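You operate a simulated robot arm through the tools that you are given. There is no shell and no other tool.

You are at the controls of a simulated robot arm. One attempt, no reset.

Task
Set mould block 62 up for measuring: level the steel plate first, then stand the block on it.
Fine: turn the side knob and the angle knob till each bubble sits between its lines; shut the teal cover again. Where these are worked on the way, their far stop is far enough and under half their travel is too little: teal cover.

Only the result counts: the job must be done as asked and must still hold three seconds after the hand-in. Knocking over, shifting, dropping, spilling or breaking anything else fails it. A push-on lid holds only when it is set on centred and level and pressed home; a screw cap is set on level and turned clockwise until tight.

Robot
A 7-joint arm with a two-finger parallel gripper, fixed in place. Base frame: the origin is on the floor under the middle of its stand, x ahead of it, y to its left, z up. Lengths are in mm, angles in degrees, forces in N, time in s.
It reaches about 1247 mm from its shoulder. Its first joint turns from -132.0 to 132.0 degrees. Payload 3.91 kg.
Tool frame: the origin (TCP) lies between the finger pads and is the grasp point; the fingertips stand 30 mm ahead of it; z points along the fingers, y is the line along which they close. Largest opening 110 mm; finger width 20, thickness 10; the body of the gripper, 48 by 112 mm, starts 55 mm behind the TCP.
Orientation is told as [roll, pitch, yaw] about the base's x, y, z axes, in that order, counted from this pose: with the fingers straight down and closing along the base's y, the tool's x points along the base's -x, its y along +y and its z along -z.

Tools
- The arm moves only by the tool drive_tool. Its argument "moves" is a list that holds one entry, the list of rows, each a list of 6 numbers: the shift along the tool's x, y, z in mm, then the turn, a rotation vector about the tool's x, y, z in degrees. In form: [[[tx, ty, tz, ax, ay, az], ...]]. A call has 1 to 20 rows; each row is the pose to reach, as a shift and turn from the pose commanded when the call began, along the tool's axes at that moment. "fingers" is the opening, from 0 (shut) to 1 (fully open), set as the call begins (left out, the last holds). Each row takes 0.2 s and may step no farther than 50 mm and 8.6 degrees from the row before; otherwise, or with a gripper value out of range, the whole call is refused. A pose out of reach is approached as far as the arm can. The call stops where the force on the tool passes 40 N (or 10 N more than at its start, if that is more) or the arm is blocked; 0.2 s more then pass. Each finger travels about 108 mm/s and halts on what it meets, pressing with about 36 N; the grip force reading is that of the motor and also rises with nothing between the fingers. The clock runs only during rows and for 0.2 s after the last one: add rows that repeat a pose to give the fingers time. The reply holds the time, the measured pose of the TCP, the force on the tool along the base axes, the opening and the grip force, in the units named above and with some noise, with the torque about the TCP (base axes, N m) and any sound that the robot's microphone picked up.
- Cameras (640 x 400 px; columns grow to the right, rows downward): "scene" is fixed at [49.3, 497.3, 1494.3]; the picture's right is [0.20, -0.98, 0.00], its down [-0.62, -0.13, -0.77] and it looks along [0.76, 0.15, -0.64] (base axes); focal length 214 px, centre (320, 200). "wrist" rides on the gripper at [72, 17, -103] in the tool frame; the picture's right is [-0.23, 0.97, 0.00], its down [-0.76, -0.18, -0.62] and it looks along [-0.61, -0.14, 0.78] (tool axes); focal length 222 px, centre (320, 200). There is no depth. A picture from a camera that has moved, and an enlarged one, comes with that camera's place and axes in the base frame and with its lens.
- grab_frame(camera): a new picture of that camera. The clock stands still meanwhile.
- inspect(camera, box): a new picture of the part [left, top, right, bottom] of that camera's present view, enlarged. The clock stands still meanwhile.
- sign_off(): hands the job in; it is judged then, once.

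Places have to be worked out from the pictures, the camera data and where the tool is seen. Open the gripper and draw the arm clear of the work before you hand the job in, unless the task says otherwise.

The tools are called after "Request:" by a JSON object that holds its "method" and its "body". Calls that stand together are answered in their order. drive_tool: Moves the arm, as the interface text tells. Its arguments: {"type":"object","properties":{"moves":{"type":"array","items":{"type":"array","items":{"type":"array","items":{"type":"number"}}}},"fingers":{"type":"number"}},"required":["moves"]} The other tools are called the same way: grab_frame (camera) takes a picture; inspect (camera, box) takes an enlarged picture of a part of a camera's view; sign_off () hands the job in.

At the start:

```text
t: 0.0
tool_pos: [454.3, 314.7, 1334.2]
tool_rot: [0.0, 0.0, 0.0]
force: [-0.7, -0.8, 0.3]
ft_torque: [0.03, 0.01, 0.03]
width: 109.9
grip_force: 0.0
```

scene: 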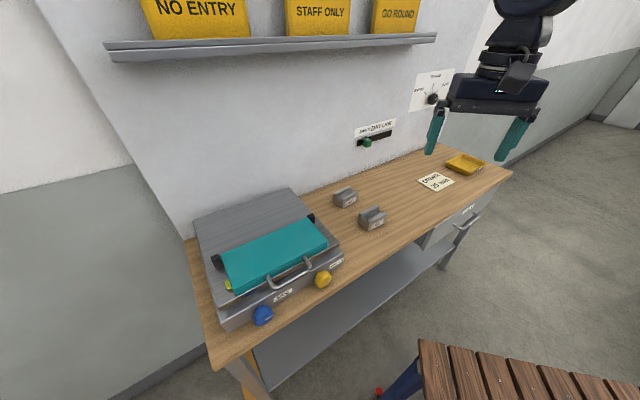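
wrist: 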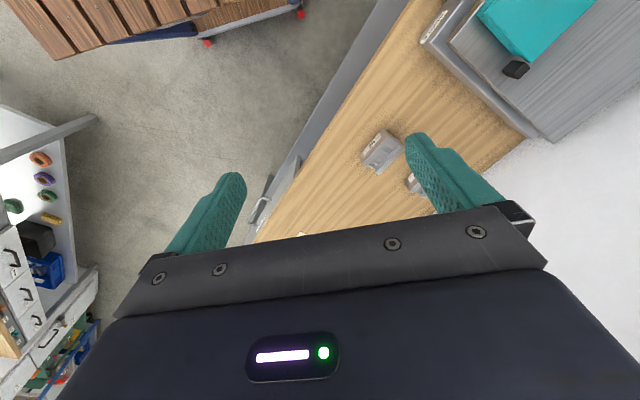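

I start by taking enlarged views of the scene to understand the plate, cover, knobs and blocks.

Request:
{"method": "inspect", "body": {"camera": "scene", "box": [180, 180, 360, 340]}}

Request:
{"method": "inspect", "body": {"camera": "scene", "box": [320, 60, 500, 240]}}

Request:
{"method": "inspect", "body": {"camera": "scene", "box": [200, 250, 300, 330]}}

Request:
{"method": "inspect", "body": {"camera": "scene", "box": [320, 170, 400, 240]}}

```text
2.50 times, centred on (270, 260) of scene
camera zoom: at [49.3, 497.3, 1494.3], right [0.2, -0.98, 0.0], down [-0.62, -0.13, -0.77], along [0.76, 0.15, -0.64], focal length 536 px, centre (445, 50)
```

zoom: 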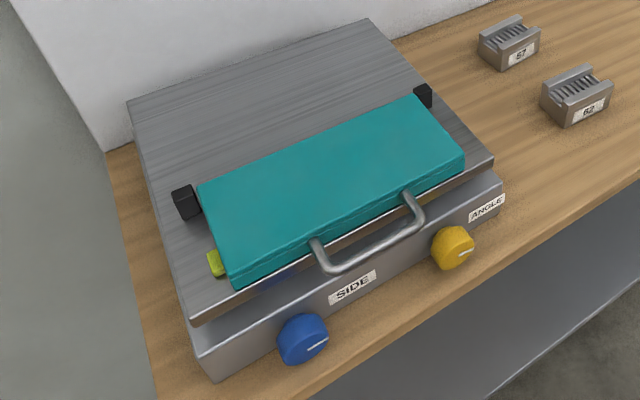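

```text
2.22 times, centred on (410, 150) of scene
camera zoom: at [49.3, 497.3, 1494.3], right [0.2, -0.98, 0.0], down [-0.62, -0.13, -0.77], along [0.76, 0.15, -0.64], focal length 477 px, centre (120, 311)
```

zoom: 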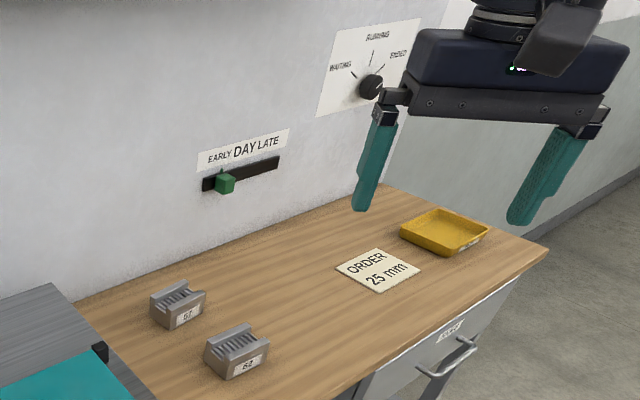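

```text
5.00 times, centred on (250, 290) of scene
camera zoom: at [49.3, 497.3, 1494.3], right [0.2, -0.98, 0.0], down [-0.62, -0.13, -0.77], along [0.76, 0.15, -0.64], focal length 1072 px, centre (670, -250)
```

zoom: 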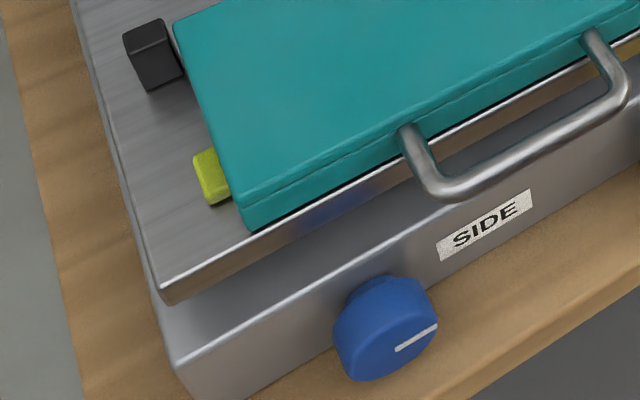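

```text
5.71 times, centred on (360, 205) of scene
camera zoom: at [49.3, 497.3, 1494.3], right [0.2, -0.98, 0.0], down [-0.62, -0.13, -0.77], along [0.76, 0.15, -0.64], focal length 1226 px, centre (91, 171)
```

zoom: 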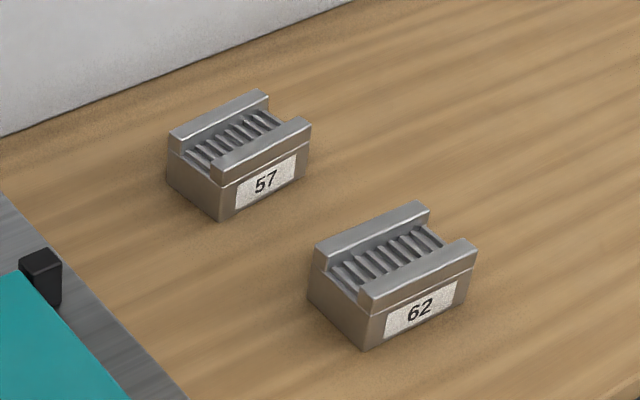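

The device sits near the bench's left end; I triangulate the plate at about z≈1010, centred near (440, 750), with its front facing the robot at 45°. I move the arm over there with yaw 45° to look at the plate with the wrist camera.

Request:
{"method": "drive_tool", "body": {"moves": [[[25.6, 30.75, 10.9, 0, 0, -5.625], [51.2, 61.5, 21.8, 0, 0, -11.25], [76.9, 92.2, 32.6, 0, 0, -16.875], [102.5, 123, 43.5, 0, 0, -22.5], [128.1, 153.8, 54.4, 0, 0, -28.125], [153.8, 184.5, 65.2, 0, 0, -33.75], [179.4, 215.2, 76.1, 0, 0, -39.375], [205, 246, 87, 0, 0, -45], [205, 246, 87, 0, 0, -45]]]}}

```text
t: 2.0
tool_pos: [248.6, 561.1, 1248.1]
tool_rot: [0.0, 0.0, 45.0]
force: [0.2, 0.1, 0.6]
ft_torque: [-0.01, -0.02, -0.01]
width: 110.0
grip_force: 0.0
```

The arm reached (249, 561, 1248) at yaw 45° with no contact. I take a wrist picture of the plate and a scene picture.

Request:
{"method": "grab_frame", "body": {"camera": "wrist"}}

Request:
{"method": "grab_frame", "body": {"camera": "scene"}}

```text
taken
camera wrist: at [183.6, 521.9, 1351.9], right [-0.53, 0.85, 0.0], down [0.66, 0.41, 0.62], along [0.53, 0.33, -0.78], focal length 222 px, centre (320, 200)
```

wrist: 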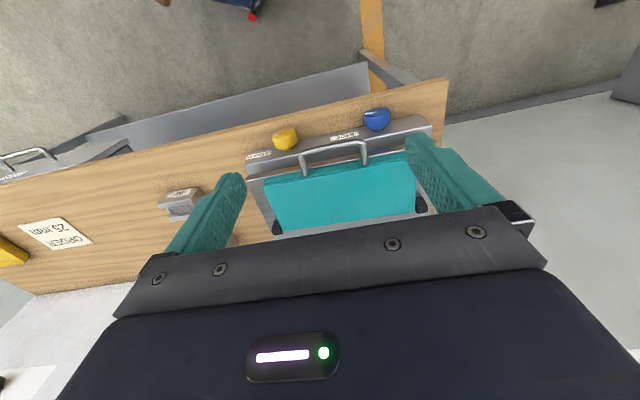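

```text
taken
```

scene: 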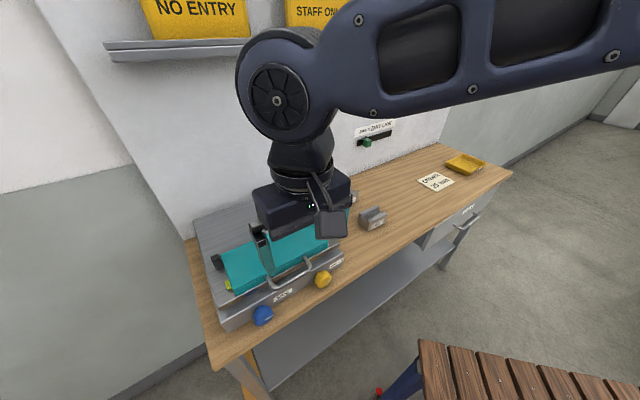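

The wrist view shows the device from above, image upside-down. I enlarge the part with the cover, knobs and handle.

Request:
{"method": "inspect", "body": {"camera": "wrist", "box": [230, 90, 450, 240]}}

Request:
{"method": "inspect", "body": {"camera": "wrist", "box": [380, 150, 450, 230]}}

```text
2.67 times, centred on (340, 165) of wrist
camera zoom: at [183.6, 521.9, 1351.9], right [-0.53, 0.85, 0.0], down [0.66, 0.41, 0.62], along [0.53, 0.33, -0.78], focal length 592 px, centre (267, 293)
```

zoom: 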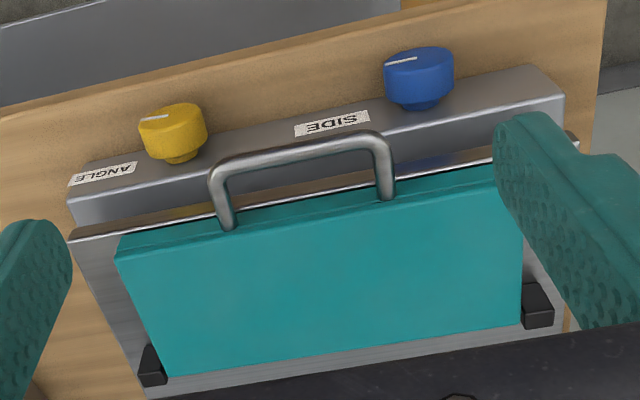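

```text
5.00 times, centred on (415, 190) of wrist
camera zoom: at [183.6, 521.9, 1351.9], right [-0.53, 0.85, 0.0], down [0.66, 0.41, 0.62], along [0.53, 0.33, -0.78], focal length 1111 px, centre (-155, 250)
```

zoom: 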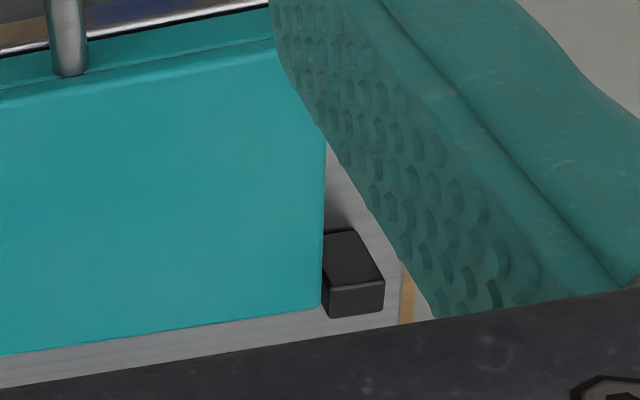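

A finger hides the yellow-green piece at the left edge of the cover. I shift the tool 110 mm to the left and 40 mm back to see it.

Request:
{"method": "drive_tool", "body": {"moves": [[[13, 37, 0, 0, 0, 0], [26, 74, 0, 0, 0, 0], [40, 110, 0, 0, 0, 0], [40, 110, 0, 0, 0, 0]]]}}

Request:
{"method": "inspect", "body": {"camera": "wrist", "box": [180, 90, 420, 240]}}

Request:
{"method": "grab_frame", "body": {"camera": "wrist"}}

```text
t: 3.0
tool_pos: [141.4, 611.1, 1246.4]
tool_rot: [0.0, -0.1, 45.0]
force: [0.8, 0.4, 0.2]
ft_torque: [-0.03, 0.02, 0.01]
width: 110.2
grip_force: 0.0
```

```text
2.67 times, centred on (300, 165) of wrist
camera zoom: at [76.5, 572.7, 1350.9], right [-0.53, 0.85, 0.0], down [0.66, 0.41, 0.62], along [0.53, 0.33, -0.78], focal length 592 px, centre (373, 293)
```

zoom: 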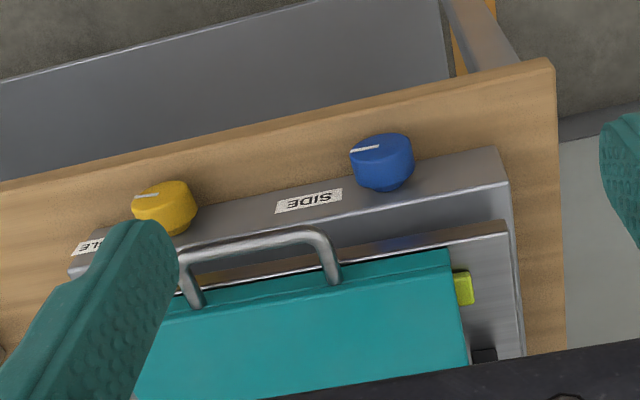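

```text
taken
camera wrist: at [76.5, 572.7, 1350.9], right [-0.53, 0.85, 0.0], down [0.66, 0.41, 0.62], along [0.53, 0.33, -0.78], focal length 222 px, centre (320, 200)
```

wrist: 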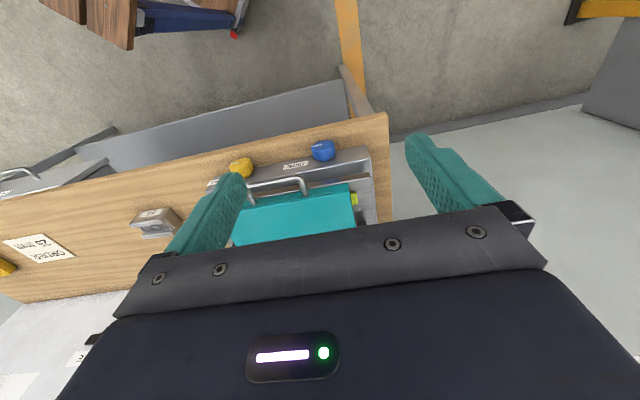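

The yellow-green piece looks like a vial end peeking out from beneath the cover. The handle is a horizontal D-pull: its bar sits at about (304, 617, 1036) and the hinge line is about 145 mm behind it. I first yaw the tool by another 90° so the fingers can close across the bar, and move in front of the handle, staying high.

Request:
{"method": "drive_tool", "body": {"moves": [[[1.09, -10.1, 6.04, 0, 0, -8.18], [2.18, -20.2, 12.1, 0, 0, -16.36], [3.27, -30.3, 18.1, 0, 0, -24.55], [4.36, -40.4, 24.1, 0, 0, -32.73], [5.45, -50.5, 30.2, 0, 0, -40.9], [6.55, -60.5, 36.2, 0, 0, -49.1], [7.64, -70.6, 42.3, 0, 0, -57.3], [8.73, -80.7, 48.3, 0, 0, -65.45], [9.82, -90.8, 54.3, 0, 0, -73.6], [10.9, -100.9, 60.4, 0, 0, -81.8], [12, -111, 66.4, 0, 0, -90], [12, -111, 66.4, 0, 0, -90]]], "fingers": 0.22}}

Request:
{"method": "grab_frame", "body": {"camera": "wrist"}}

Request:
{"method": "grab_frame", "body": {"camera": "scene"}}

```text
t: 5.6
tool_pos: [212.6, 522.8, 1179.7]
tool_rot: [0.1, 0.0, 135.2]
force: [0.0, 0.2, 0.4]
ft_torque: [-0.01, 0.01, 0.0]
width: 24.2
grip_force: 0.0
```

```text
taken
camera wrist: at [251.2, 459.7, 1283.1], right [-0.85, -0.53, 0.0], down [-0.41, 0.66, 0.62], along [-0.33, 0.53, -0.78], focal length 222 px, centre (320, 200)
```

wrist: 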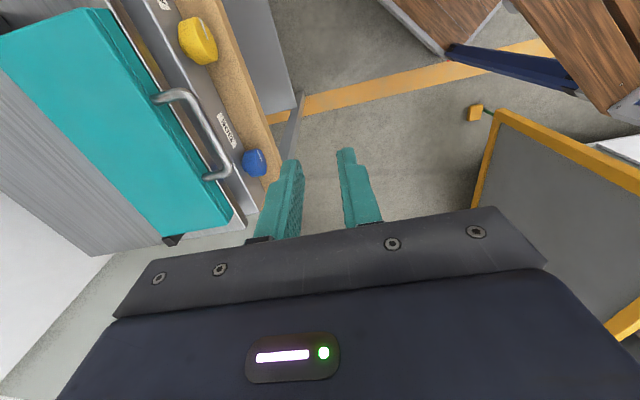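

```text
taken
```

scene: 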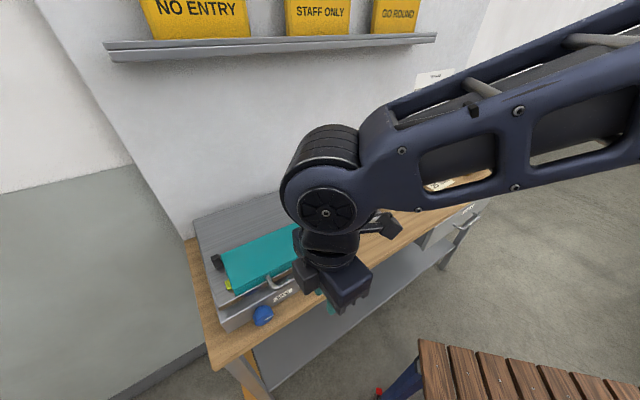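

This view shows the handle well. I enlarge it to fix the bar's position, the bench height and knob positions.

Request:
{"method": "inspect", "body": {"camera": "wrist", "box": [130, 60, 290, 220]}}

Request:
{"method": "inspect", "body": {"camera": "wrist", "box": [150, 0, 290, 100]}}

```text
2.50 times, centred on (210, 140) of wrist
camera zoom: at [251.2, 459.7, 1283.1], right [-0.85, -0.53, 0.0], down [-0.41, 0.66, 0.62], along [-0.33, 0.53, -0.78], focal length 555 px, centre (595, 350)
```

zoom: 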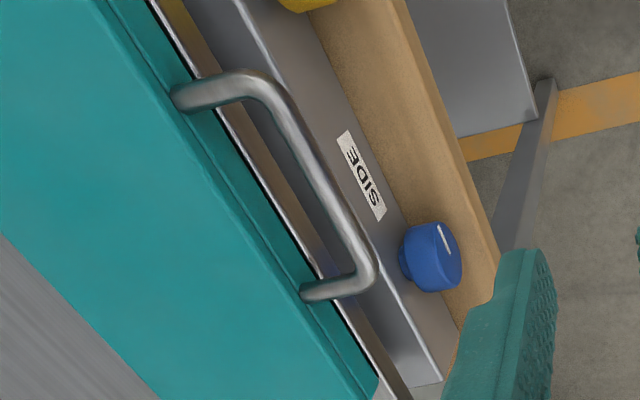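

```text
4.00 times, centred on (220, 50) of wrist
camera zoom: at [251.2, 459.7, 1283.1], right [-0.85, -0.53, 0.0], down [-0.41, 0.66, 0.62], along [-0.33, 0.53, -0.78], focal length 888 px, centre (720, 800)
```

zoom: 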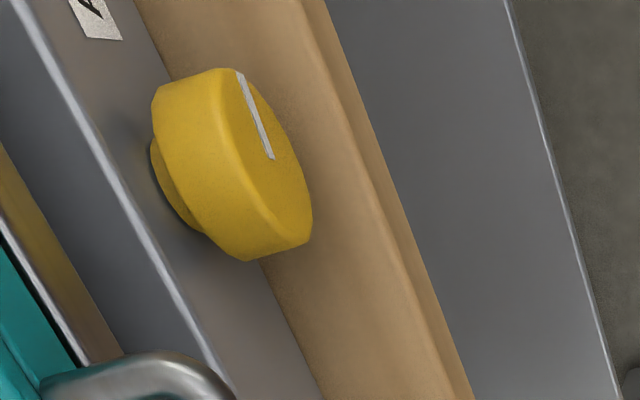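

The bar's centre comes out at about (304, 616, 1036), roughly 12 mm thick, with its front 38 mm ahead of the cover. I now tilt the tool up to 15° below horizontal, pointing toward the wall, and stop about 110 mm ahead of the bar.

Request:
{"method": "drive_tool", "body": {"moves": [[[-0.2, -2.7, 12.8, 8.333, 0, 0], [-0.4, -5.3, 25.6, 16.667, 0, 0], [-0.6, -8, 38.3, 25, 0, 0], [-0.8, -10.7, 51.1, 33.333, 0, 0], [-0.9, -13.3, 63.9, 41.667, 0, 0], [-1.1, -16, 76.7, 50, 0, 0], [-1.3, -18.7, 89.4, 58.333, 0, 0], [-1.5, -21.3, 102.2, 66.667, 0, 0], [-1.7, -24, 115, 75, 0, 0], [-1.7, -24, 115, 75, 0, 0]]], "fingers": 0.28}}

Request:
{"method": "grab_frame", "body": {"camera": "wrist"}}

Request:
{"method": "grab_frame", "body": {"camera": "scene"}}

```text
t: 7.8
tool_pos: [230.4, 539.6, 1065.1]
tool_rot: [-75.1, 0.0, 135.0]
force: [0.0, -0.1, 0.2]
ft_torque: [0.01, 0.0, -0.02]
width: 30.8
grip_force: 0.0
```

```text
taken
camera wrist: at [206.3, 415.3, 1075.1], right [-0.34, -0.02, -0.94], down [-0.93, 0.14, 0.33], along [0.13, 0.99, -0.06], focal length 222 px, centre (320, 200)
```

wrist: 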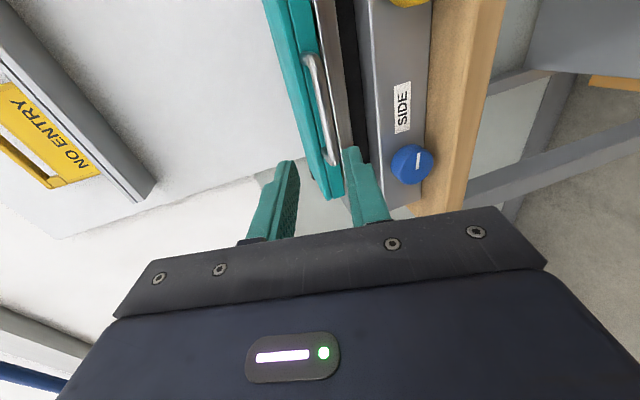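

```text
taken
```

scene: 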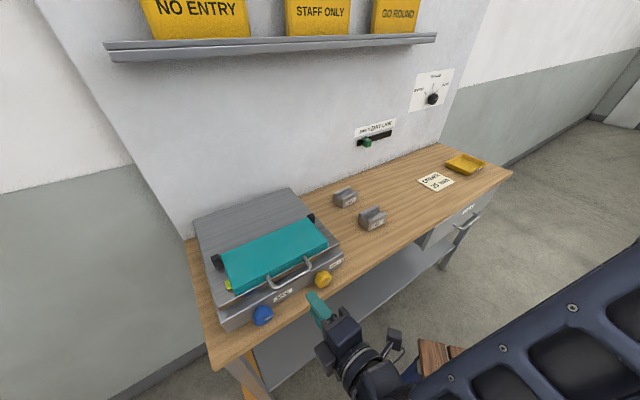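

The tool now points at the handle with a clear gap between fingers. I enlarge the wrist view to check the bar's height relative to the fingers.

Request:
{"method": "inspect", "body": {"camera": "wrist", "box": [240, 0, 440, 240]}}

Request:
{"method": "inspect", "body": {"camera": "scene", "box": [200, 210, 360, 340]}}

```text
1.67 times, centred on (340, 120) of wrist
camera zoom: at [206.3, 415.3, 1075.1], right [-0.34, -0.02, -0.94], down [-0.93, 0.14, 0.33], along [0.13, 0.99, -0.06], focal length 370 px, centre (287, 333)
```

zoom: 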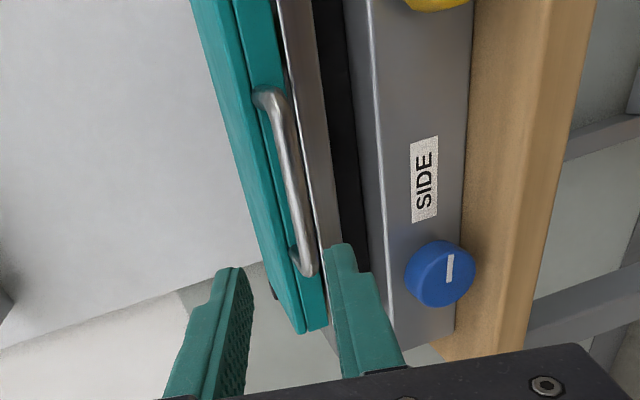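

```text
3.08 times, centred on (280, 275) of scene
camera zoom: at [49.3, 497.3, 1494.3], right [0.2, -0.98, 0.0], down [-0.62, -0.13, -0.77], along [0.76, 0.15, -0.64], focal length 660 px, centre (443, -31)
```

zoom: 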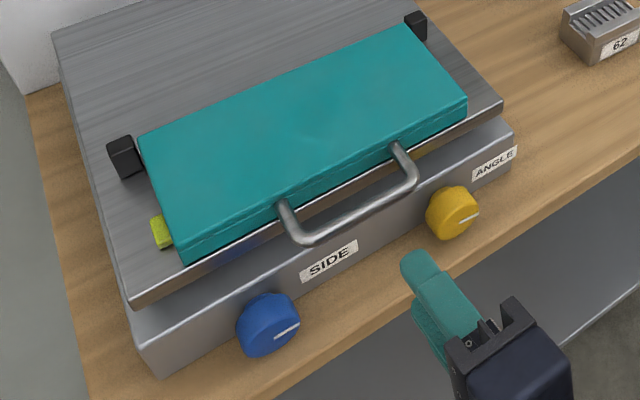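

The bar passes between the fingers, about 5 mm lower than the tool axis. I lower slightly and advance about 98 mm so the fingers straddle the bar, staying short of the cover face.

Request:
{"method": "drive_tool", "body": {"moves": [[[0, 4.2, 30, 0, 0, 0], [0, 4.2, 60, 0, 0, 0], [0, 4.2, 80, 0, 0, 0], [0, 4.2, 97, 0, 0, 0], [0, 4.2, 97, 0, 0, 0]]]}}

Request:
{"method": "grab_frame", "body": {"camera": "wrist"}}

Request:
{"method": "inspect", "body": {"camera": "scene", "box": [200, 210, 360, 340]}}

```text
t: 9.0
tool_pos: [295.0, 605.3, 1035.9]
tool_rot: [-75.0, 0.1, 135.1]
force: [0.1, 0.0, 0.2]
ft_torque: [0.02, 0.0, 0.01]
width: 30.8
grip_force: 0.0
```

```text
taken
camera wrist: at [271.5, 479.8, 1046.4], right [-0.34, -0.02, -0.94], down [-0.93, 0.15, 0.33], along [0.13, 0.99, -0.07], focal length 222 px, centre (320, 200)
```

wrist: 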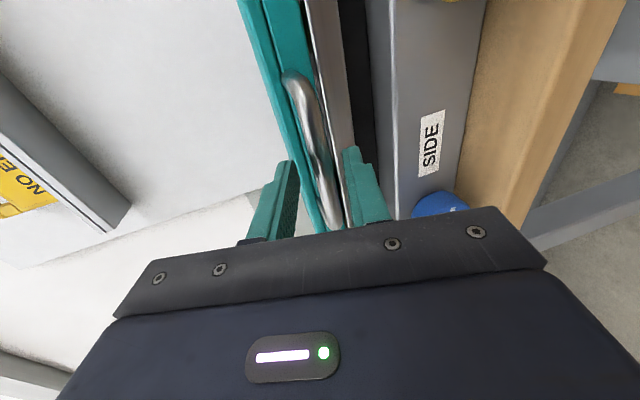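

```text
3.08 times, centred on (280, 275) of scene
camera zoom: at [49.3, 497.3, 1494.3], right [0.2, -0.98, 0.0], down [-0.62, -0.13, -0.77], along [0.76, 0.15, -0.64], focal length 660 px, centre (443, -31)
```

zoom: 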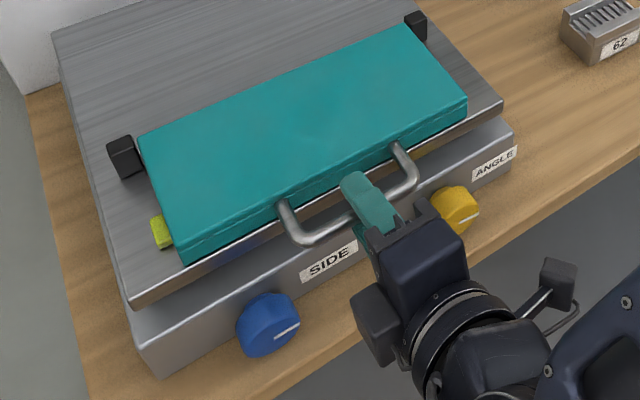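

The fingers straddle the bar with clearance on both sides. I now lift along the hinge arc (radius about 143 mm) with a loose cage, first to about 48°.

Request:
{"method": "drive_tool", "body": {"moves": [[[0, -20.67, -3.76, -4.8, 0, 0], [0, -41.68, -4.67, -9.6, 0, 0], [0, -62.61, -2.71, -14.4, 0, 0], [0, -83.1, 2.1, -19.2, 0, 0], [0, -102.74, 9.66, -24, 0, 0], [0, -121.16, 19.81, -28.8, 0, 0], [0, -121.16, 19.81, -28.8, 0, 0]]]}}

Request:
{"method": "grab_frame", "body": {"camera": "wrist"}}

Request:
{"method": "inspect", "body": {"camera": "scene", "box": [180, 170, 380, 340]}}

```text
t: 10.6
tool_pos: [328.5, 643.4, 1147.4]
tool_rot: [-46.1, 0.1, 135.0]
force: [-0.8, 0.4, 0.1]
ft_torque: [0.02, 0.03, 0.03]
width: 30.8
grip_force: 0.3
```

```text
taken
camera wrist: at [317.6, 530.8, 1205.7], right [-0.64, -0.32, -0.7], down [-0.77, 0.31, 0.56], along [0.04, 0.9, -0.44], focal length 222 px, centre (320, 200)
```

wrist: 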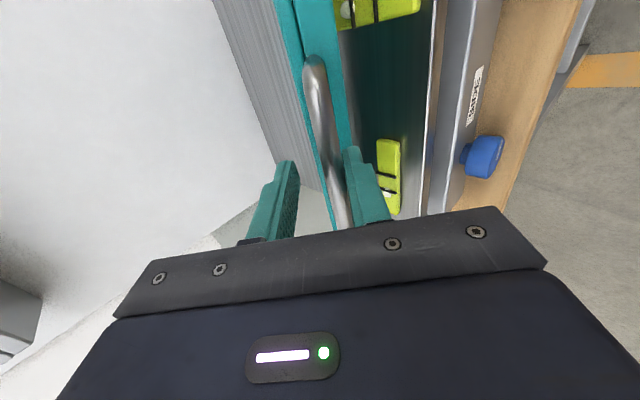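

```text
2.35 times, centred on (280, 255) of scene
camera zoom: at [49.3, 497.3, 1494.3], right [0.2, -0.98, 0.0], down [-0.62, -0.13, -0.77], along [0.76, 0.15, -0.64], focal length 505 px, centre (414, 71)
```

zoom: 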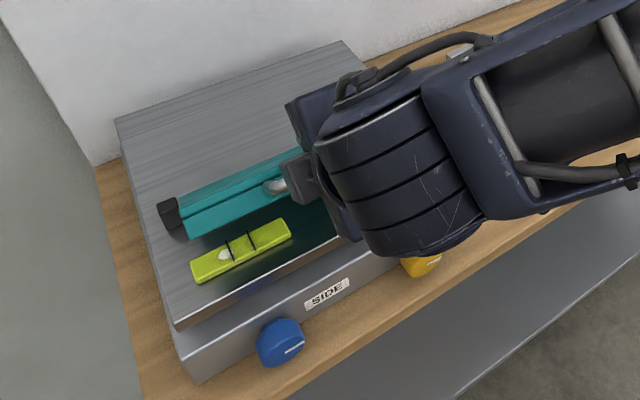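

The cover is rising freely and two yellow-green vials with bubbles have appeared beneath it. I continue along the arc toward about 110°, stopping at the cover's stop if felt.

Request:
{"method": "drive_tool", "body": {"moves": [[[0, -20.83, 2.9, -4.8, 0, 0], [0, -41.07, 8.59, -9.6, 0, 0], [0, -60.33, 17.0, -14.4, 0, 0], [0, -78.26, 27.95, -19.2, 0, 0], [0, -94.51, 41.23, -24, 0, 0], [0, -108.78, 56.59, -28.8, 0, 0], [0, -120.81, 73.73, -33.6, 0, 0], [0, -130.37, 92.34, -38.4, 0, 0], [0, -130.37, 92.34, -38.4, 0, 0]]]}}

Request:
{"method": "grab_frame", "body": {"camera": "wrist"}}

Request:
{"method": "grab_frame", "body": {"camera": "scene"}}

```text
t: 12.2
tool_pos: [428.7, 739.1, 1185.3]
tool_rot: [-13.1, -0.1, 135.0]
force: [0.4, -0.1, 3.8]
ft_torque: [-0.06, 0.09, -0.01]
width: 30.7
grip_force: 0.1
stopped in row 8: the force on the tool passed its limit at 57 N (the readings are from after the stop); the commanded pose is now the measured one
```

```text
taken
camera wrist: at [450.0, 659.1, 1282.6], right [-0.83, -0.51, -0.22], down [-0.51, 0.56, 0.65], along [-0.21, 0.65, -0.73], focal length 222 px, centre (320, 200)
```

wrist: 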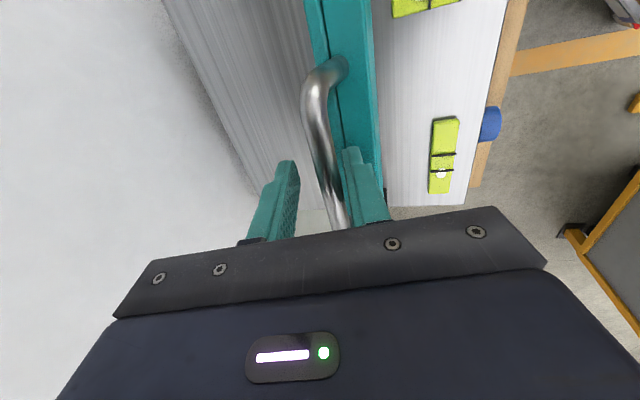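

```text
taken
```

scene: 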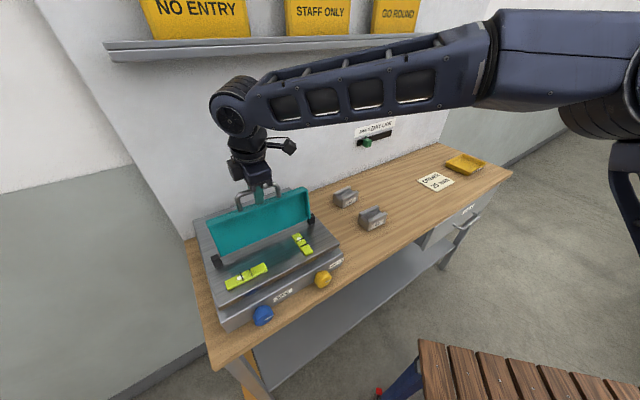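

The cover reached its far stop, past vertical. I withdraw the fingers straight back along the tool axis and check that the cover stays open.

Request:
{"method": "drive_tool", "body": {"moves": [[[0, 0, -20, 0, 0, 0], [0, 0, -50, 0, 0, 0], [0, 0, -90, 0, 0, 0], [0, 30, -120, 0, 0, 0], [0, 60, -120, 0, 0, 0], [0, 60, -120, 0, 0, 0]]]}}

Request:
{"method": "grab_frame", "body": {"camera": "scene"}}

Request:
{"method": "inspect", "body": {"camera": "scene", "box": [210, 225, 330, 300]}}

```text
t: 13.6
tool_pos: [367.0, 676.4, 1289.9]
tool_rot: [-12.9, -0.1, 135.0]
force: [-1.1, -0.5, -0.4]
ft_torque: [0.0, 0.0, -0.02]
width: 30.9
grip_force: 0.2
```

```text
taken
```

scene: 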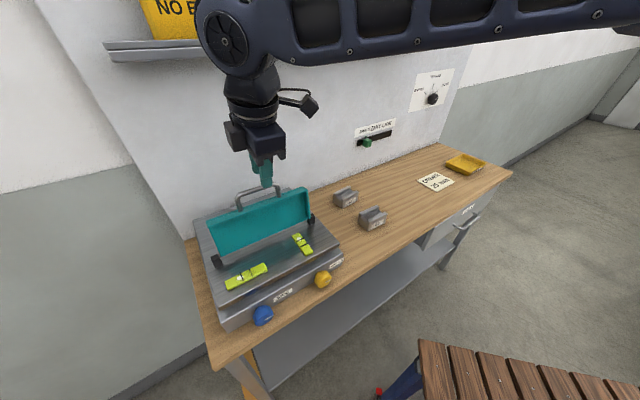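

```text
5.33 times, centred on (270, 262) of scene
camera zoom: at [49.3, 497.3, 1494.3], right [0.2, -0.98, 0.0], down [-0.62, -0.13, -0.77], along [0.76, 0.15, -0.64], focal length 1144 px, centre (587, -133)
```

zoom: 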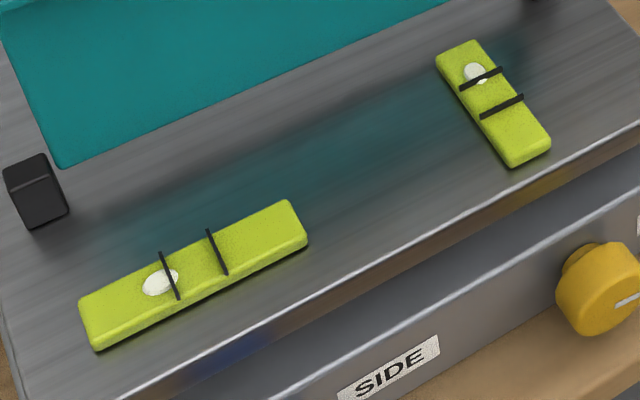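

Both bubbles are readable from the scene camera: the side bubble sits too far left, the angle bubble too far to the rear. The cover stays open. I now swing the tool down in front of the device to a horizontal pose, heading for the blue SIDE knob.

Request:
{"method": "drive_tool", "body": {"moves": [[[-9.2, 26.3, 8.3, 7.7, 0, 0], [-18.4, 52.7, 16.7, 15.4, 0, 0], [-27.6, 79, 25, 23.1, 0, 0], [-36.8, 105.3, 33.3, 30.8, 0, 0], [-46, 131.7, 41.7, 38.5, 0, 0], [-55.2, 158, 50, 46.2, 0, 0], [-64.4, 184.3, 58.3, 53.9, 0, 0], [-73.6, 210.6, 66.6, 61.6, 0, 0], [-82.8, 237, 75, 69.3, 0, 0], [-92, 263.3, 83.3, 77, 0, 0], [-92, 263.3, 83.3, 77, 0, 0]]], "fingers": 0.7}}

Request:
{"method": "grab_frame", "body": {"camera": "scene"}}

```text
t: 16.0
tool_pos: [136.7, 573.5, 1148.5]
tool_rot: [-90.0, -0.2, 135.1]
force: [0.0, -0.4, -0.9]
ft_torque: [0.02, -0.01, 0.01]
width: 76.9
grip_force: 0.1
```

```text
taken
```

scene: 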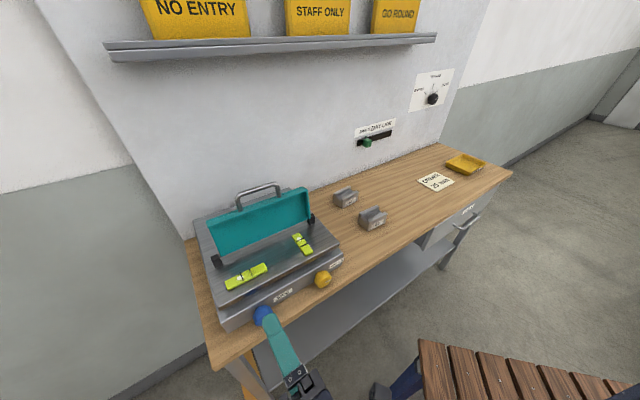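

Tool is horizontal at (137, 574, 1149). Now I roll it by 90° so the fingers close horizontally and descend to knob height, about 120 mm ahead of the blue knob.

Request:
{"method": "drive_tool", "body": {"moves": [[[-0.2, 19.9, 2.5, 0, 0, 8.18], [-0.4, 39.7, 5.1, 0, 0, 16.36], [-0.5, 59.6, 7.6, 0, 0, 24.55], [-0.7, 79.5, 10.2, 0, 0, 32.73], [-0.9, 99.3, 12.7, 0, 0, 40.91], [-1.1, 119.2, 15.3, 0, 0, 49.09], [-1.3, 139, 17.8, 0, 0, 57.27], [-1.5, 158.9, 20.4, 0, 0, 65.45], [-1.6, 178.8, 22.9, 0, 0, 73.64], [-1.8, 198.6, 25.5, 0, 0, 81.82], [-2, 218.5, 28, 0, 0, 90], [-2, 218.5, 28, 0, 0, 90]]]}}

Request:
{"method": "grab_frame", "body": {"camera": "wrist"}}

Request:
{"method": "grab_frame", "body": {"camera": "scene"}}

```text
t: 18.6
tool_pos: [151.9, 595.5, 929.6]
tool_rot: [79.3, -89.8, -34.3]
force: [-0.1, -0.5, 0.0]
ft_torque: [0.03, -0.01, -0.01]
width: 77.0
grip_force: 0.0
```

```text
taken
camera wrist: at [65.5, 534.7, 858.5], right [-0.69, 0.69, 0.23], down [-0.31, -0.57, 0.76], along [0.65, 0.45, 0.61], focal length 222 px, centre (320, 200)
```

wrist: 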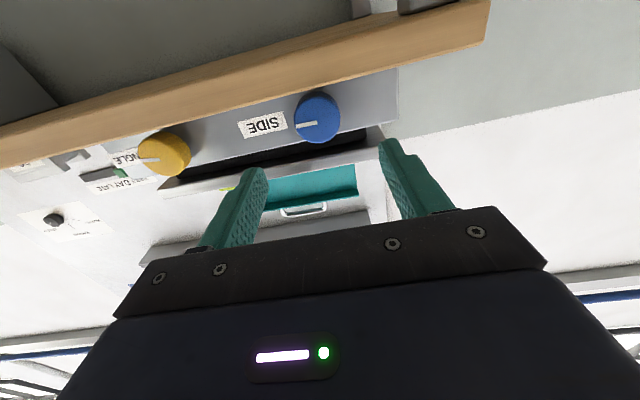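

```text
taken
```

scene: 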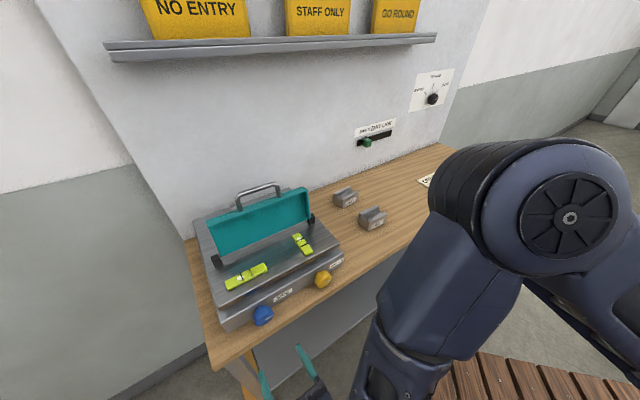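

Both the knob and the vials remain visible. I enlarge the wrist view to measure the blue knob's centre relative to the tool axis, and the scene view for the gap to the bench.

Request:
{"method": "inspect", "body": {"camera": "wrist", "box": [230, 70, 430, 195]}}

Request:
{"method": "inspect", "body": {"camera": "wrist", "box": [120, 70, 350, 215]}}

Request:
{"method": "inspect", "body": {"camera": "scene", "box": [210, 260, 370, 400]}}

```text
3.20 times, centred on (330, 132) of wrist
camera zoom: at [65.5, 534.7, 858.5], right [-0.69, 0.69, 0.23], down [-0.31, -0.57, 0.76], along [0.65, 0.45, 0.61], focal length 711 px, centre (288, 416)
```

zoom: 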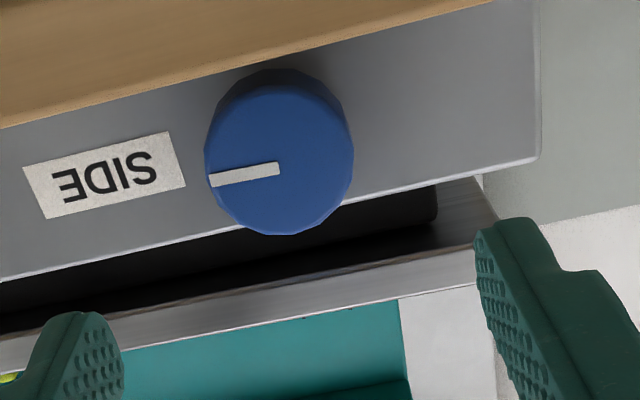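

```text
2.76 times, centred on (235, 142) of wrist
camera zoom: at [65.5, 534.7, 858.5], right [-0.69, 0.69, 0.23], down [-0.31, -0.57, 0.76], along [0.65, 0.45, 0.61], focal length 613 px, centre (554, 359)
```

zoom: 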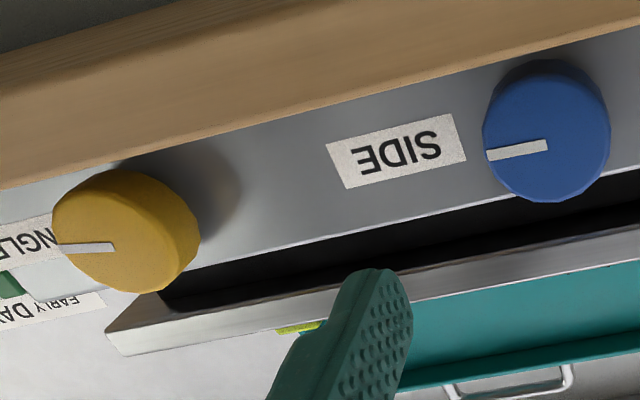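

```text
2.86 times, centred on (290, 330) of scene
camera zoom: at [49.3, 497.3, 1494.3], right [0.2, -0.98, 0.0], down [-0.62, -0.13, -0.77], along [0.76, 0.15, -0.64], focal length 613 px, centre (406, -171)
```

zoom: 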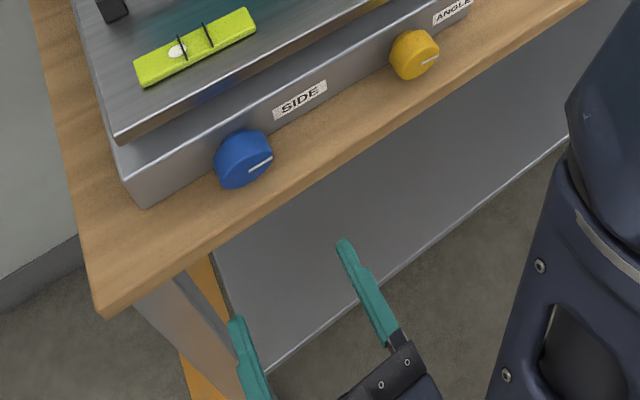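

The blue knob axis comes out at about e1=−311 (x≈236, y≈676), z≈931, diameter about 46 mm, with its face roughly 120 mm ahead of the TCP. I advance most of the way with the fingers open 77 mm and re-check alignment.

Request:
{"method": "drive_tool", "body": {"moves": [[[-1.4, -2.9, 30, 0, 0, 0], [-1.4, -2.9, 55, 0, 0, 0], [-1.4, -2.9, 75, 0, 0, 0], [-1.4, -2.9, 75, 0, 0, 0]]]}}

Request:
{"method": "inspect", "body": {"camera": "wrist", "box": [200, 60, 460, 225]}}

Request:
{"method": "inspect", "body": {"camera": "scene", "box": [200, 240, 340, 360]}}

```text
t: 19.6
tool_pos: [207.8, 646.5, 933.4]
tool_rot: [48.5, -89.9, -3.5]
force: [0.2, -0.6, -0.1]
ft_torque: [-0.03, -0.01, 0.01]
width: 76.8
grip_force: 0.1
```

```text
2.42 times, centred on (330, 142) of wrist
camera zoom: at [120.3, 585.7, 859.9], right [-0.69, 0.69, 0.23], down [-0.31, -0.57, 0.76], along [0.65, 0.45, 0.61], focal length 538 px, centre (296, 339)
```

zoom: 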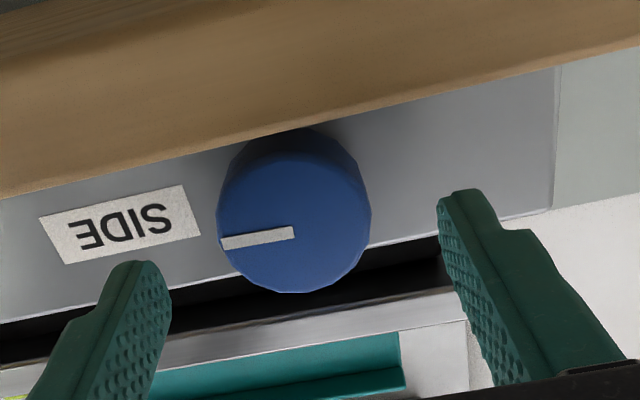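

```text
3.33 times, centred on (270, 300) of scene
camera zoom: at [49.3, 497.3, 1494.3], right [0.2, -0.98, 0.0], down [-0.62, -0.13, -0.77], along [0.76, 0.15, -0.64], focal length 715 px, centre (487, -133)
```

zoom: 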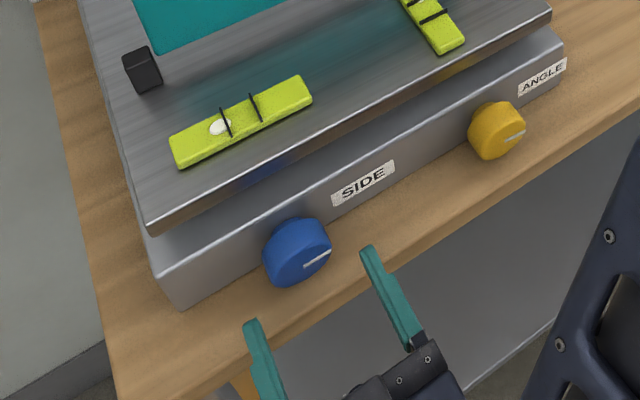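

The knob is centred between the fingers to within about 2 mm. I advance another 33 mm and close the fingers on it.

Request:
{"method": "drive_tool", "body": {"moves": [[[1.5, 0, 15, 0, 0, 0], [1.5, 0, 33, 0, 0, 0], [1.5, 0, 33, 0, 0, 0]]]}}

Request:
{"method": "drive_tool", "body": {"moves": [[[0, 0, 0, 0, 0, 0], [0, 0, 0, 0, 0, 0], [0, 0, 0, 0, 0, 0]]], "fingers": 0.0}}

Request:
{"method": "inspect", "body": {"camera": "scene", "box": [200, 240, 340, 360]}}

```text
t: 20.4
tool_pos: [231.4, 670.0, 930.1]
tool_rot: [45.8, -89.9, -0.7]
force: [0.0, 1.5, 0.0]
ft_torque: [-0.03, 0.01, 0.01]
width: 76.9
grip_force: 0.0
```

```text
t: 21.2
tool_pos: [231.5, 670.3, 930.6]
tool_rot: [39.5, -89.8, 5.5]
force: [8.9, -10.6, -0.3]
ft_torque: [0.17, -0.12, 0.05]
width: 47.6
grip_force: 44.3
```

```text
3.33 times, centred on (270, 300) of scene
camera zoom: at [49.3, 497.3, 1494.3], right [0.2, -0.98, 0.0], down [-0.62, -0.13, -0.77], along [0.76, 0.15, -0.64], focal length 715 px, centre (487, -133)
```

zoom: 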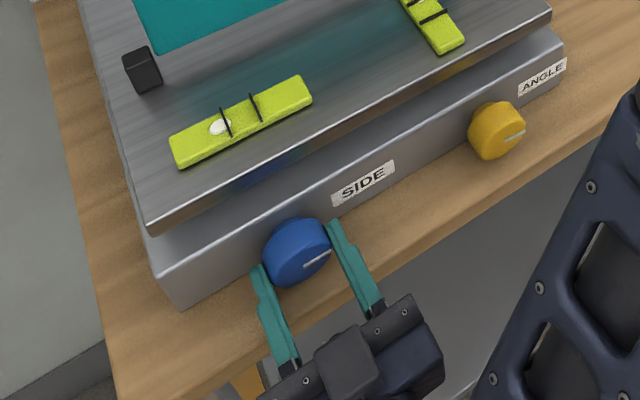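

The knob is gripped (width 47.6 mm). I turn it 20° clockwise as a trial, with a small shift to relieve the sideways load, and watch the bubble.

Request:
{"method": "drive_tool", "body": {"moves": [[[0, -0.8, 0, 0, 0, 5], [0, -0.8, 0, 0, 0, 10], [0, -0.8, 0, 0, 0, 15], [0, -0.8, 0, 0, 0, 20], [0, -0.8, 0, 0, 0, 20]]]}}

Request:
{"method": "inspect", "body": {"camera": "scene", "box": [200, 240, 340, 360]}}

Request:
{"method": "inspect", "body": {"camera": "scene", "box": [210, 225, 330, 300]}}

```text
t: 22.4
tool_pos: [230.8, 670.8, 929.0]
tool_rot: [90.0, -69.8, -44.8]
force: [-1.7, 5.9, 6.5]
ft_torque: [-0.46, 0.42, -0.27]
width: 47.4
grip_force: 45.2
```

```text
3.33 times, centred on (270, 300) of scene
camera zoom: at [49.3, 497.3, 1494.3], right [0.2, -0.98, 0.0], down [-0.62, -0.13, -0.77], along [0.76, 0.15, -0.64], focal length 715 px, centre (487, -133)
```

zoom: 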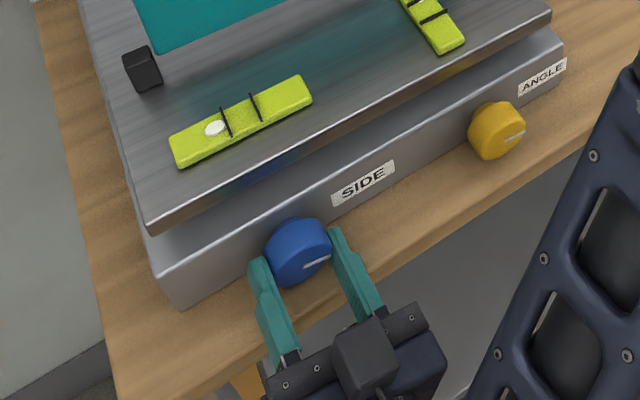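

```text
5.33 times, centred on (270, 262) of scene
camera zoom: at [49.3, 497.3, 1494.3], right [0.2, -0.98, 0.0], down [-0.62, -0.13, -0.77], along [0.76, 0.15, -0.64], focal length 1144 px, centre (587, -133)
```

zoom: 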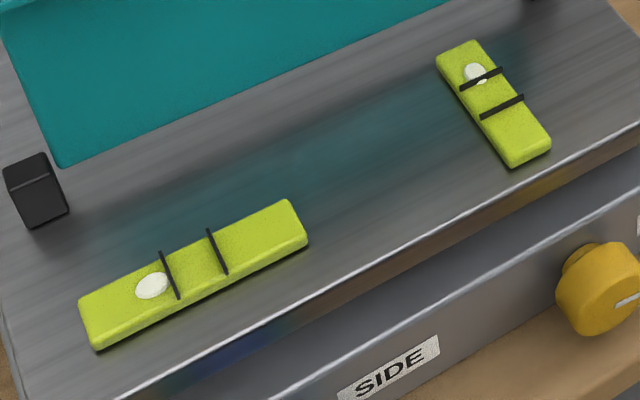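

Clockwise moved the side bubble further left by about a quarter of the line gap, so it must go counter-clockwise, roughly 100° from here. I turn back 50° counter-clockwise in this grip.

Request:
{"method": "drive_tool", "body": {"moves": [[[0, 0, 0, 0, 0, -6], [0, 0, 0, 0, 0, -12], [0, 0, 0, 0, 0, -18], [0, 0, 0, 0, 0, -24], [0, 0, 0, 0, 0, -30], [0, 0, 0, 0, 0, -36], [0, 0, 0, 0, 0, -42], [0, 0, 0, 0, 0, -48], [0, 0, 0, 0, 0, -48]]]}}

Request:
{"method": "inspect", "body": {"camera": "scene", "box": [200, 240, 340, 360]}}

Request:
{"method": "inspect", "body": {"camera": "scene", "box": [210, 225, 330, 300]}}

```text
t: 24.4
tool_pos: [231.7, 666.9, 931.0]
tool_rot: [-90.1, -62.1, 134.9]
force: [16.5, -19.8, 25.9]
ft_torque: [0.56, -0.44, -0.41]
width: 47.9
grip_force: 45.2
```

```text
3.33 times, centred on (270, 300) of scene
camera zoom: at [49.3, 497.3, 1494.3], right [0.2, -0.98, 0.0], down [-0.62, -0.13, -0.77], along [0.76, 0.15, -0.64], focal length 715 px, centre (487, -133)
```

zoom: 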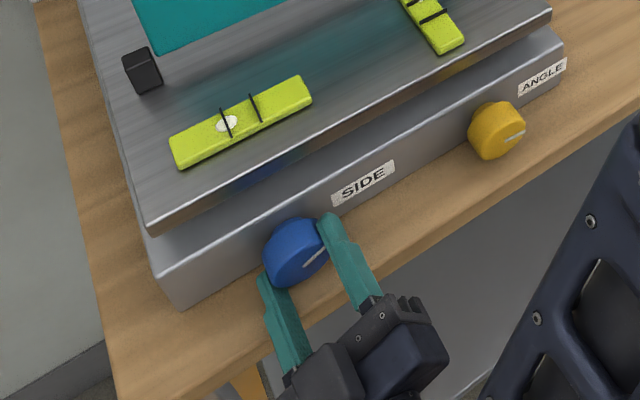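

```text
5.33 times, centred on (270, 262) of scene
camera zoom: at [49.3, 497.3, 1494.3], right [0.2, -0.98, 0.0], down [-0.62, -0.13, -0.77], along [0.76, 0.15, -0.64], focal length 1144 px, centre (587, -133)
```

zoom: 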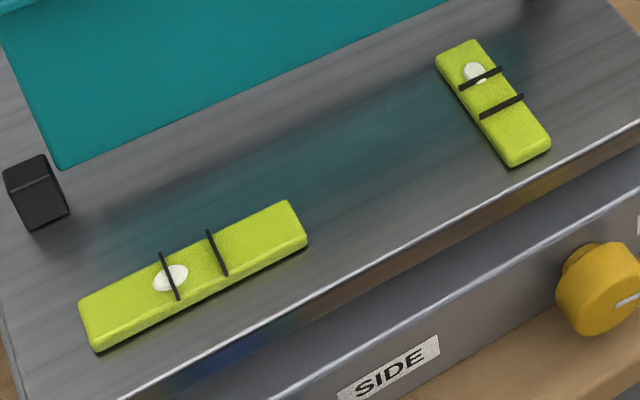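

The bubble moved right by about 20 px and needs about 26 px (~63°) more. The side loads suggest the knob axis is about 4–5 mm above my tool axis, so I release to 55 mm, recentre upward, and rotate back for a new grip.

Request:
{"method": "drive_tool", "body": {"moves": [[[0, 0, 0, 0, 0, 0], [-1.8, -1.3, 0, 0, 0, 0], [-3.7, -2.6, 0, 0, 0, 0], [-3.7, -2.6, 0, 0, 0, 8], [-3.7, -2.6, 0, 0, 0, 16], [-3.7, -2.6, 0, 0, 0, 24], [-3.7, -2.6, 0, 0, 0, 32], [-3.7, -2.6, 0, 0, 0, 40], [-3.7, -2.6, 0, 0, 0, 48], [-3.7, -2.6, 0, 0, 0, 56], [-3.7, -2.6, 0, 0, 0, 62], [-3.7, -2.6, 0, 0, 0, 62]]], "fingers": 0.52}}

Request:
{"method": "inspect", "body": {"camera": "wrist", "box": [200, 60, 460, 225]}}

Request:
{"method": "inspect", "body": {"camera": "scene", "box": [200, 240, 340, 360]}}

```text
t: 27.0
tool_pos: [231.9, 668.9, 934.2]
tool_rot: [89.9, -55.8, -44.8]
force: [-0.3, 0.9, -0.7]
ft_torque: [0.02, -0.02, 0.0]
width: 57.2
grip_force: 0.0
```

```text
2.42 times, centred on (330, 142) of wrist
camera zoom: at [118.0, 635.4, 884.0], right [-0.48, 0.48, 0.73], down [-0.03, -0.85, 0.53], along [0.88, 0.23, 0.42], focal length 538 px, centre (296, 339)
```

zoom: 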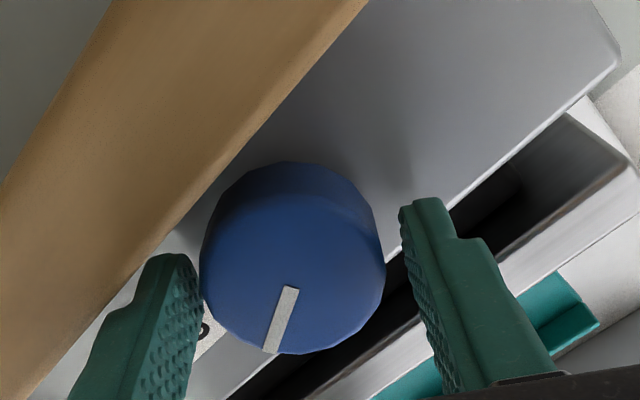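

```text
3.33 times, centred on (270, 300) of scene
camera zoom: at [49.3, 497.3, 1494.3], right [0.2, -0.98, 0.0], down [-0.62, -0.13, -0.77], along [0.76, 0.15, -0.64], focal length 715 px, centre (487, -133)
```

zoom: 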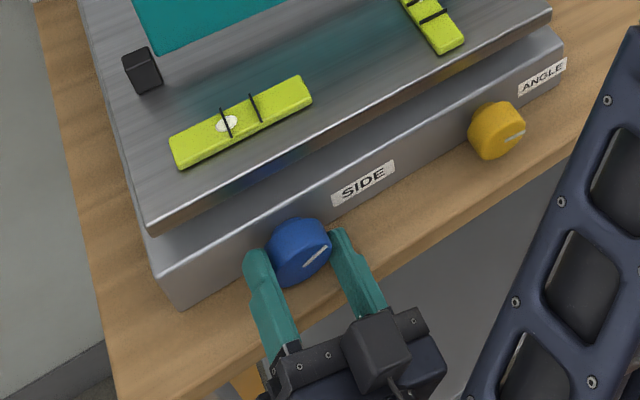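

Fingers are clear around the knob at +34°. I close again and read the side load before turning.

Request:
{"method": "drive_tool", "body": {"moves": [[[0, 0, 0, 0, 0, 0], [0, 0, 0, 0, 0, 0], [0, 0, 0, 0, 0, 0]]], "fingers": 0.0}}

```text
t: 27.8
tool_pos: [230.8, 668.5, 933.2]
tool_rot: [89.9, -55.9, -44.9]
force: [5.0, -9.6, -6.2]
ft_torque: [0.17, -0.19, 0.07]
width: 47.5
grip_force: 44.9
```

Side load is now only 12 N, so the grip is well centred. I turn 60° counter-clockwise.

Request:
{"method": "drive_tool", "body": {"moves": [[[-0.3, -0.4, 0, 0, 0, -6], [-0.3, -0.4, 0, 0, 0, -12], [-0.3, -0.4, 0, 0, 0, -18], [-0.3, -0.4, 0, 0, 0, -24], [-0.3, -0.4, 0, 0, 0, -30], [-0.3, -0.4, 0, 0, 0, -36], [-0.3, -0.4, 0, 0, 0, -42], [-0.3, -0.4, 0, 0, 0, -48], [-0.3, -0.4, 0, 0, 0, -54], [-0.3, -0.4, 0, 0, 0, -60], [-0.3, -0.4, 0, 0, 0, -60]]]}}

Request:
{"method": "inspect", "body": {"camera": "scene", "box": [200, 240, 340, 360]}}

Request:
{"method": "inspect", "body": {"camera": "scene", "box": [210, 225, 330, 300]}}

```text
t: 30.2
tool_pos: [231.3, 669.1, 934.6]
tool_rot: [-89.6, -64.1, 134.8]
force: [-17.1, 23.5, -23.0]
ft_torque: [-0.2, 0.26, 0.2]
width: 47.6
grip_force: 44.9
```

```text
3.33 times, centred on (270, 300) of scene
camera zoom: at [49.3, 497.3, 1494.3], right [0.2, -0.98, 0.0], down [-0.62, -0.13, -0.77], along [0.76, 0.15, -0.64], focal length 715 px, centre (487, -133)
```

zoom: 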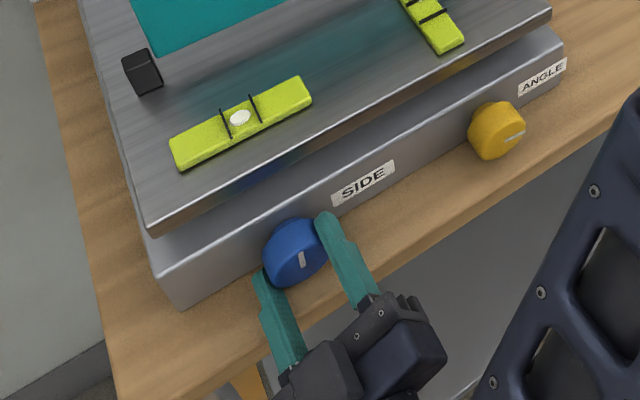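

```text
5.33 times, centred on (270, 262) of scene
camera zoom: at [49.3, 497.3, 1494.3], right [0.2, -0.98, 0.0], down [-0.62, -0.13, -0.77], along [0.76, 0.15, -0.64], focal length 1144 px, centre (587, -133)
```

zoom: 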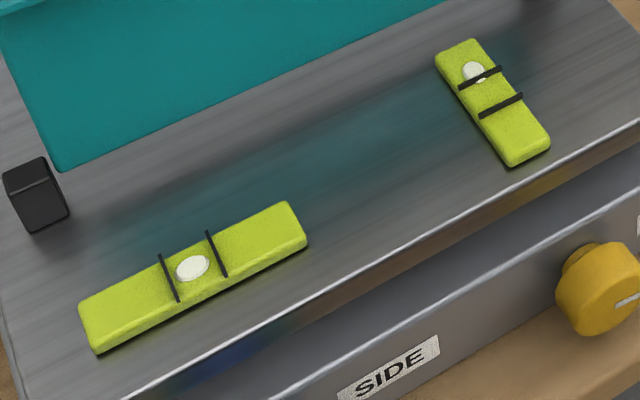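

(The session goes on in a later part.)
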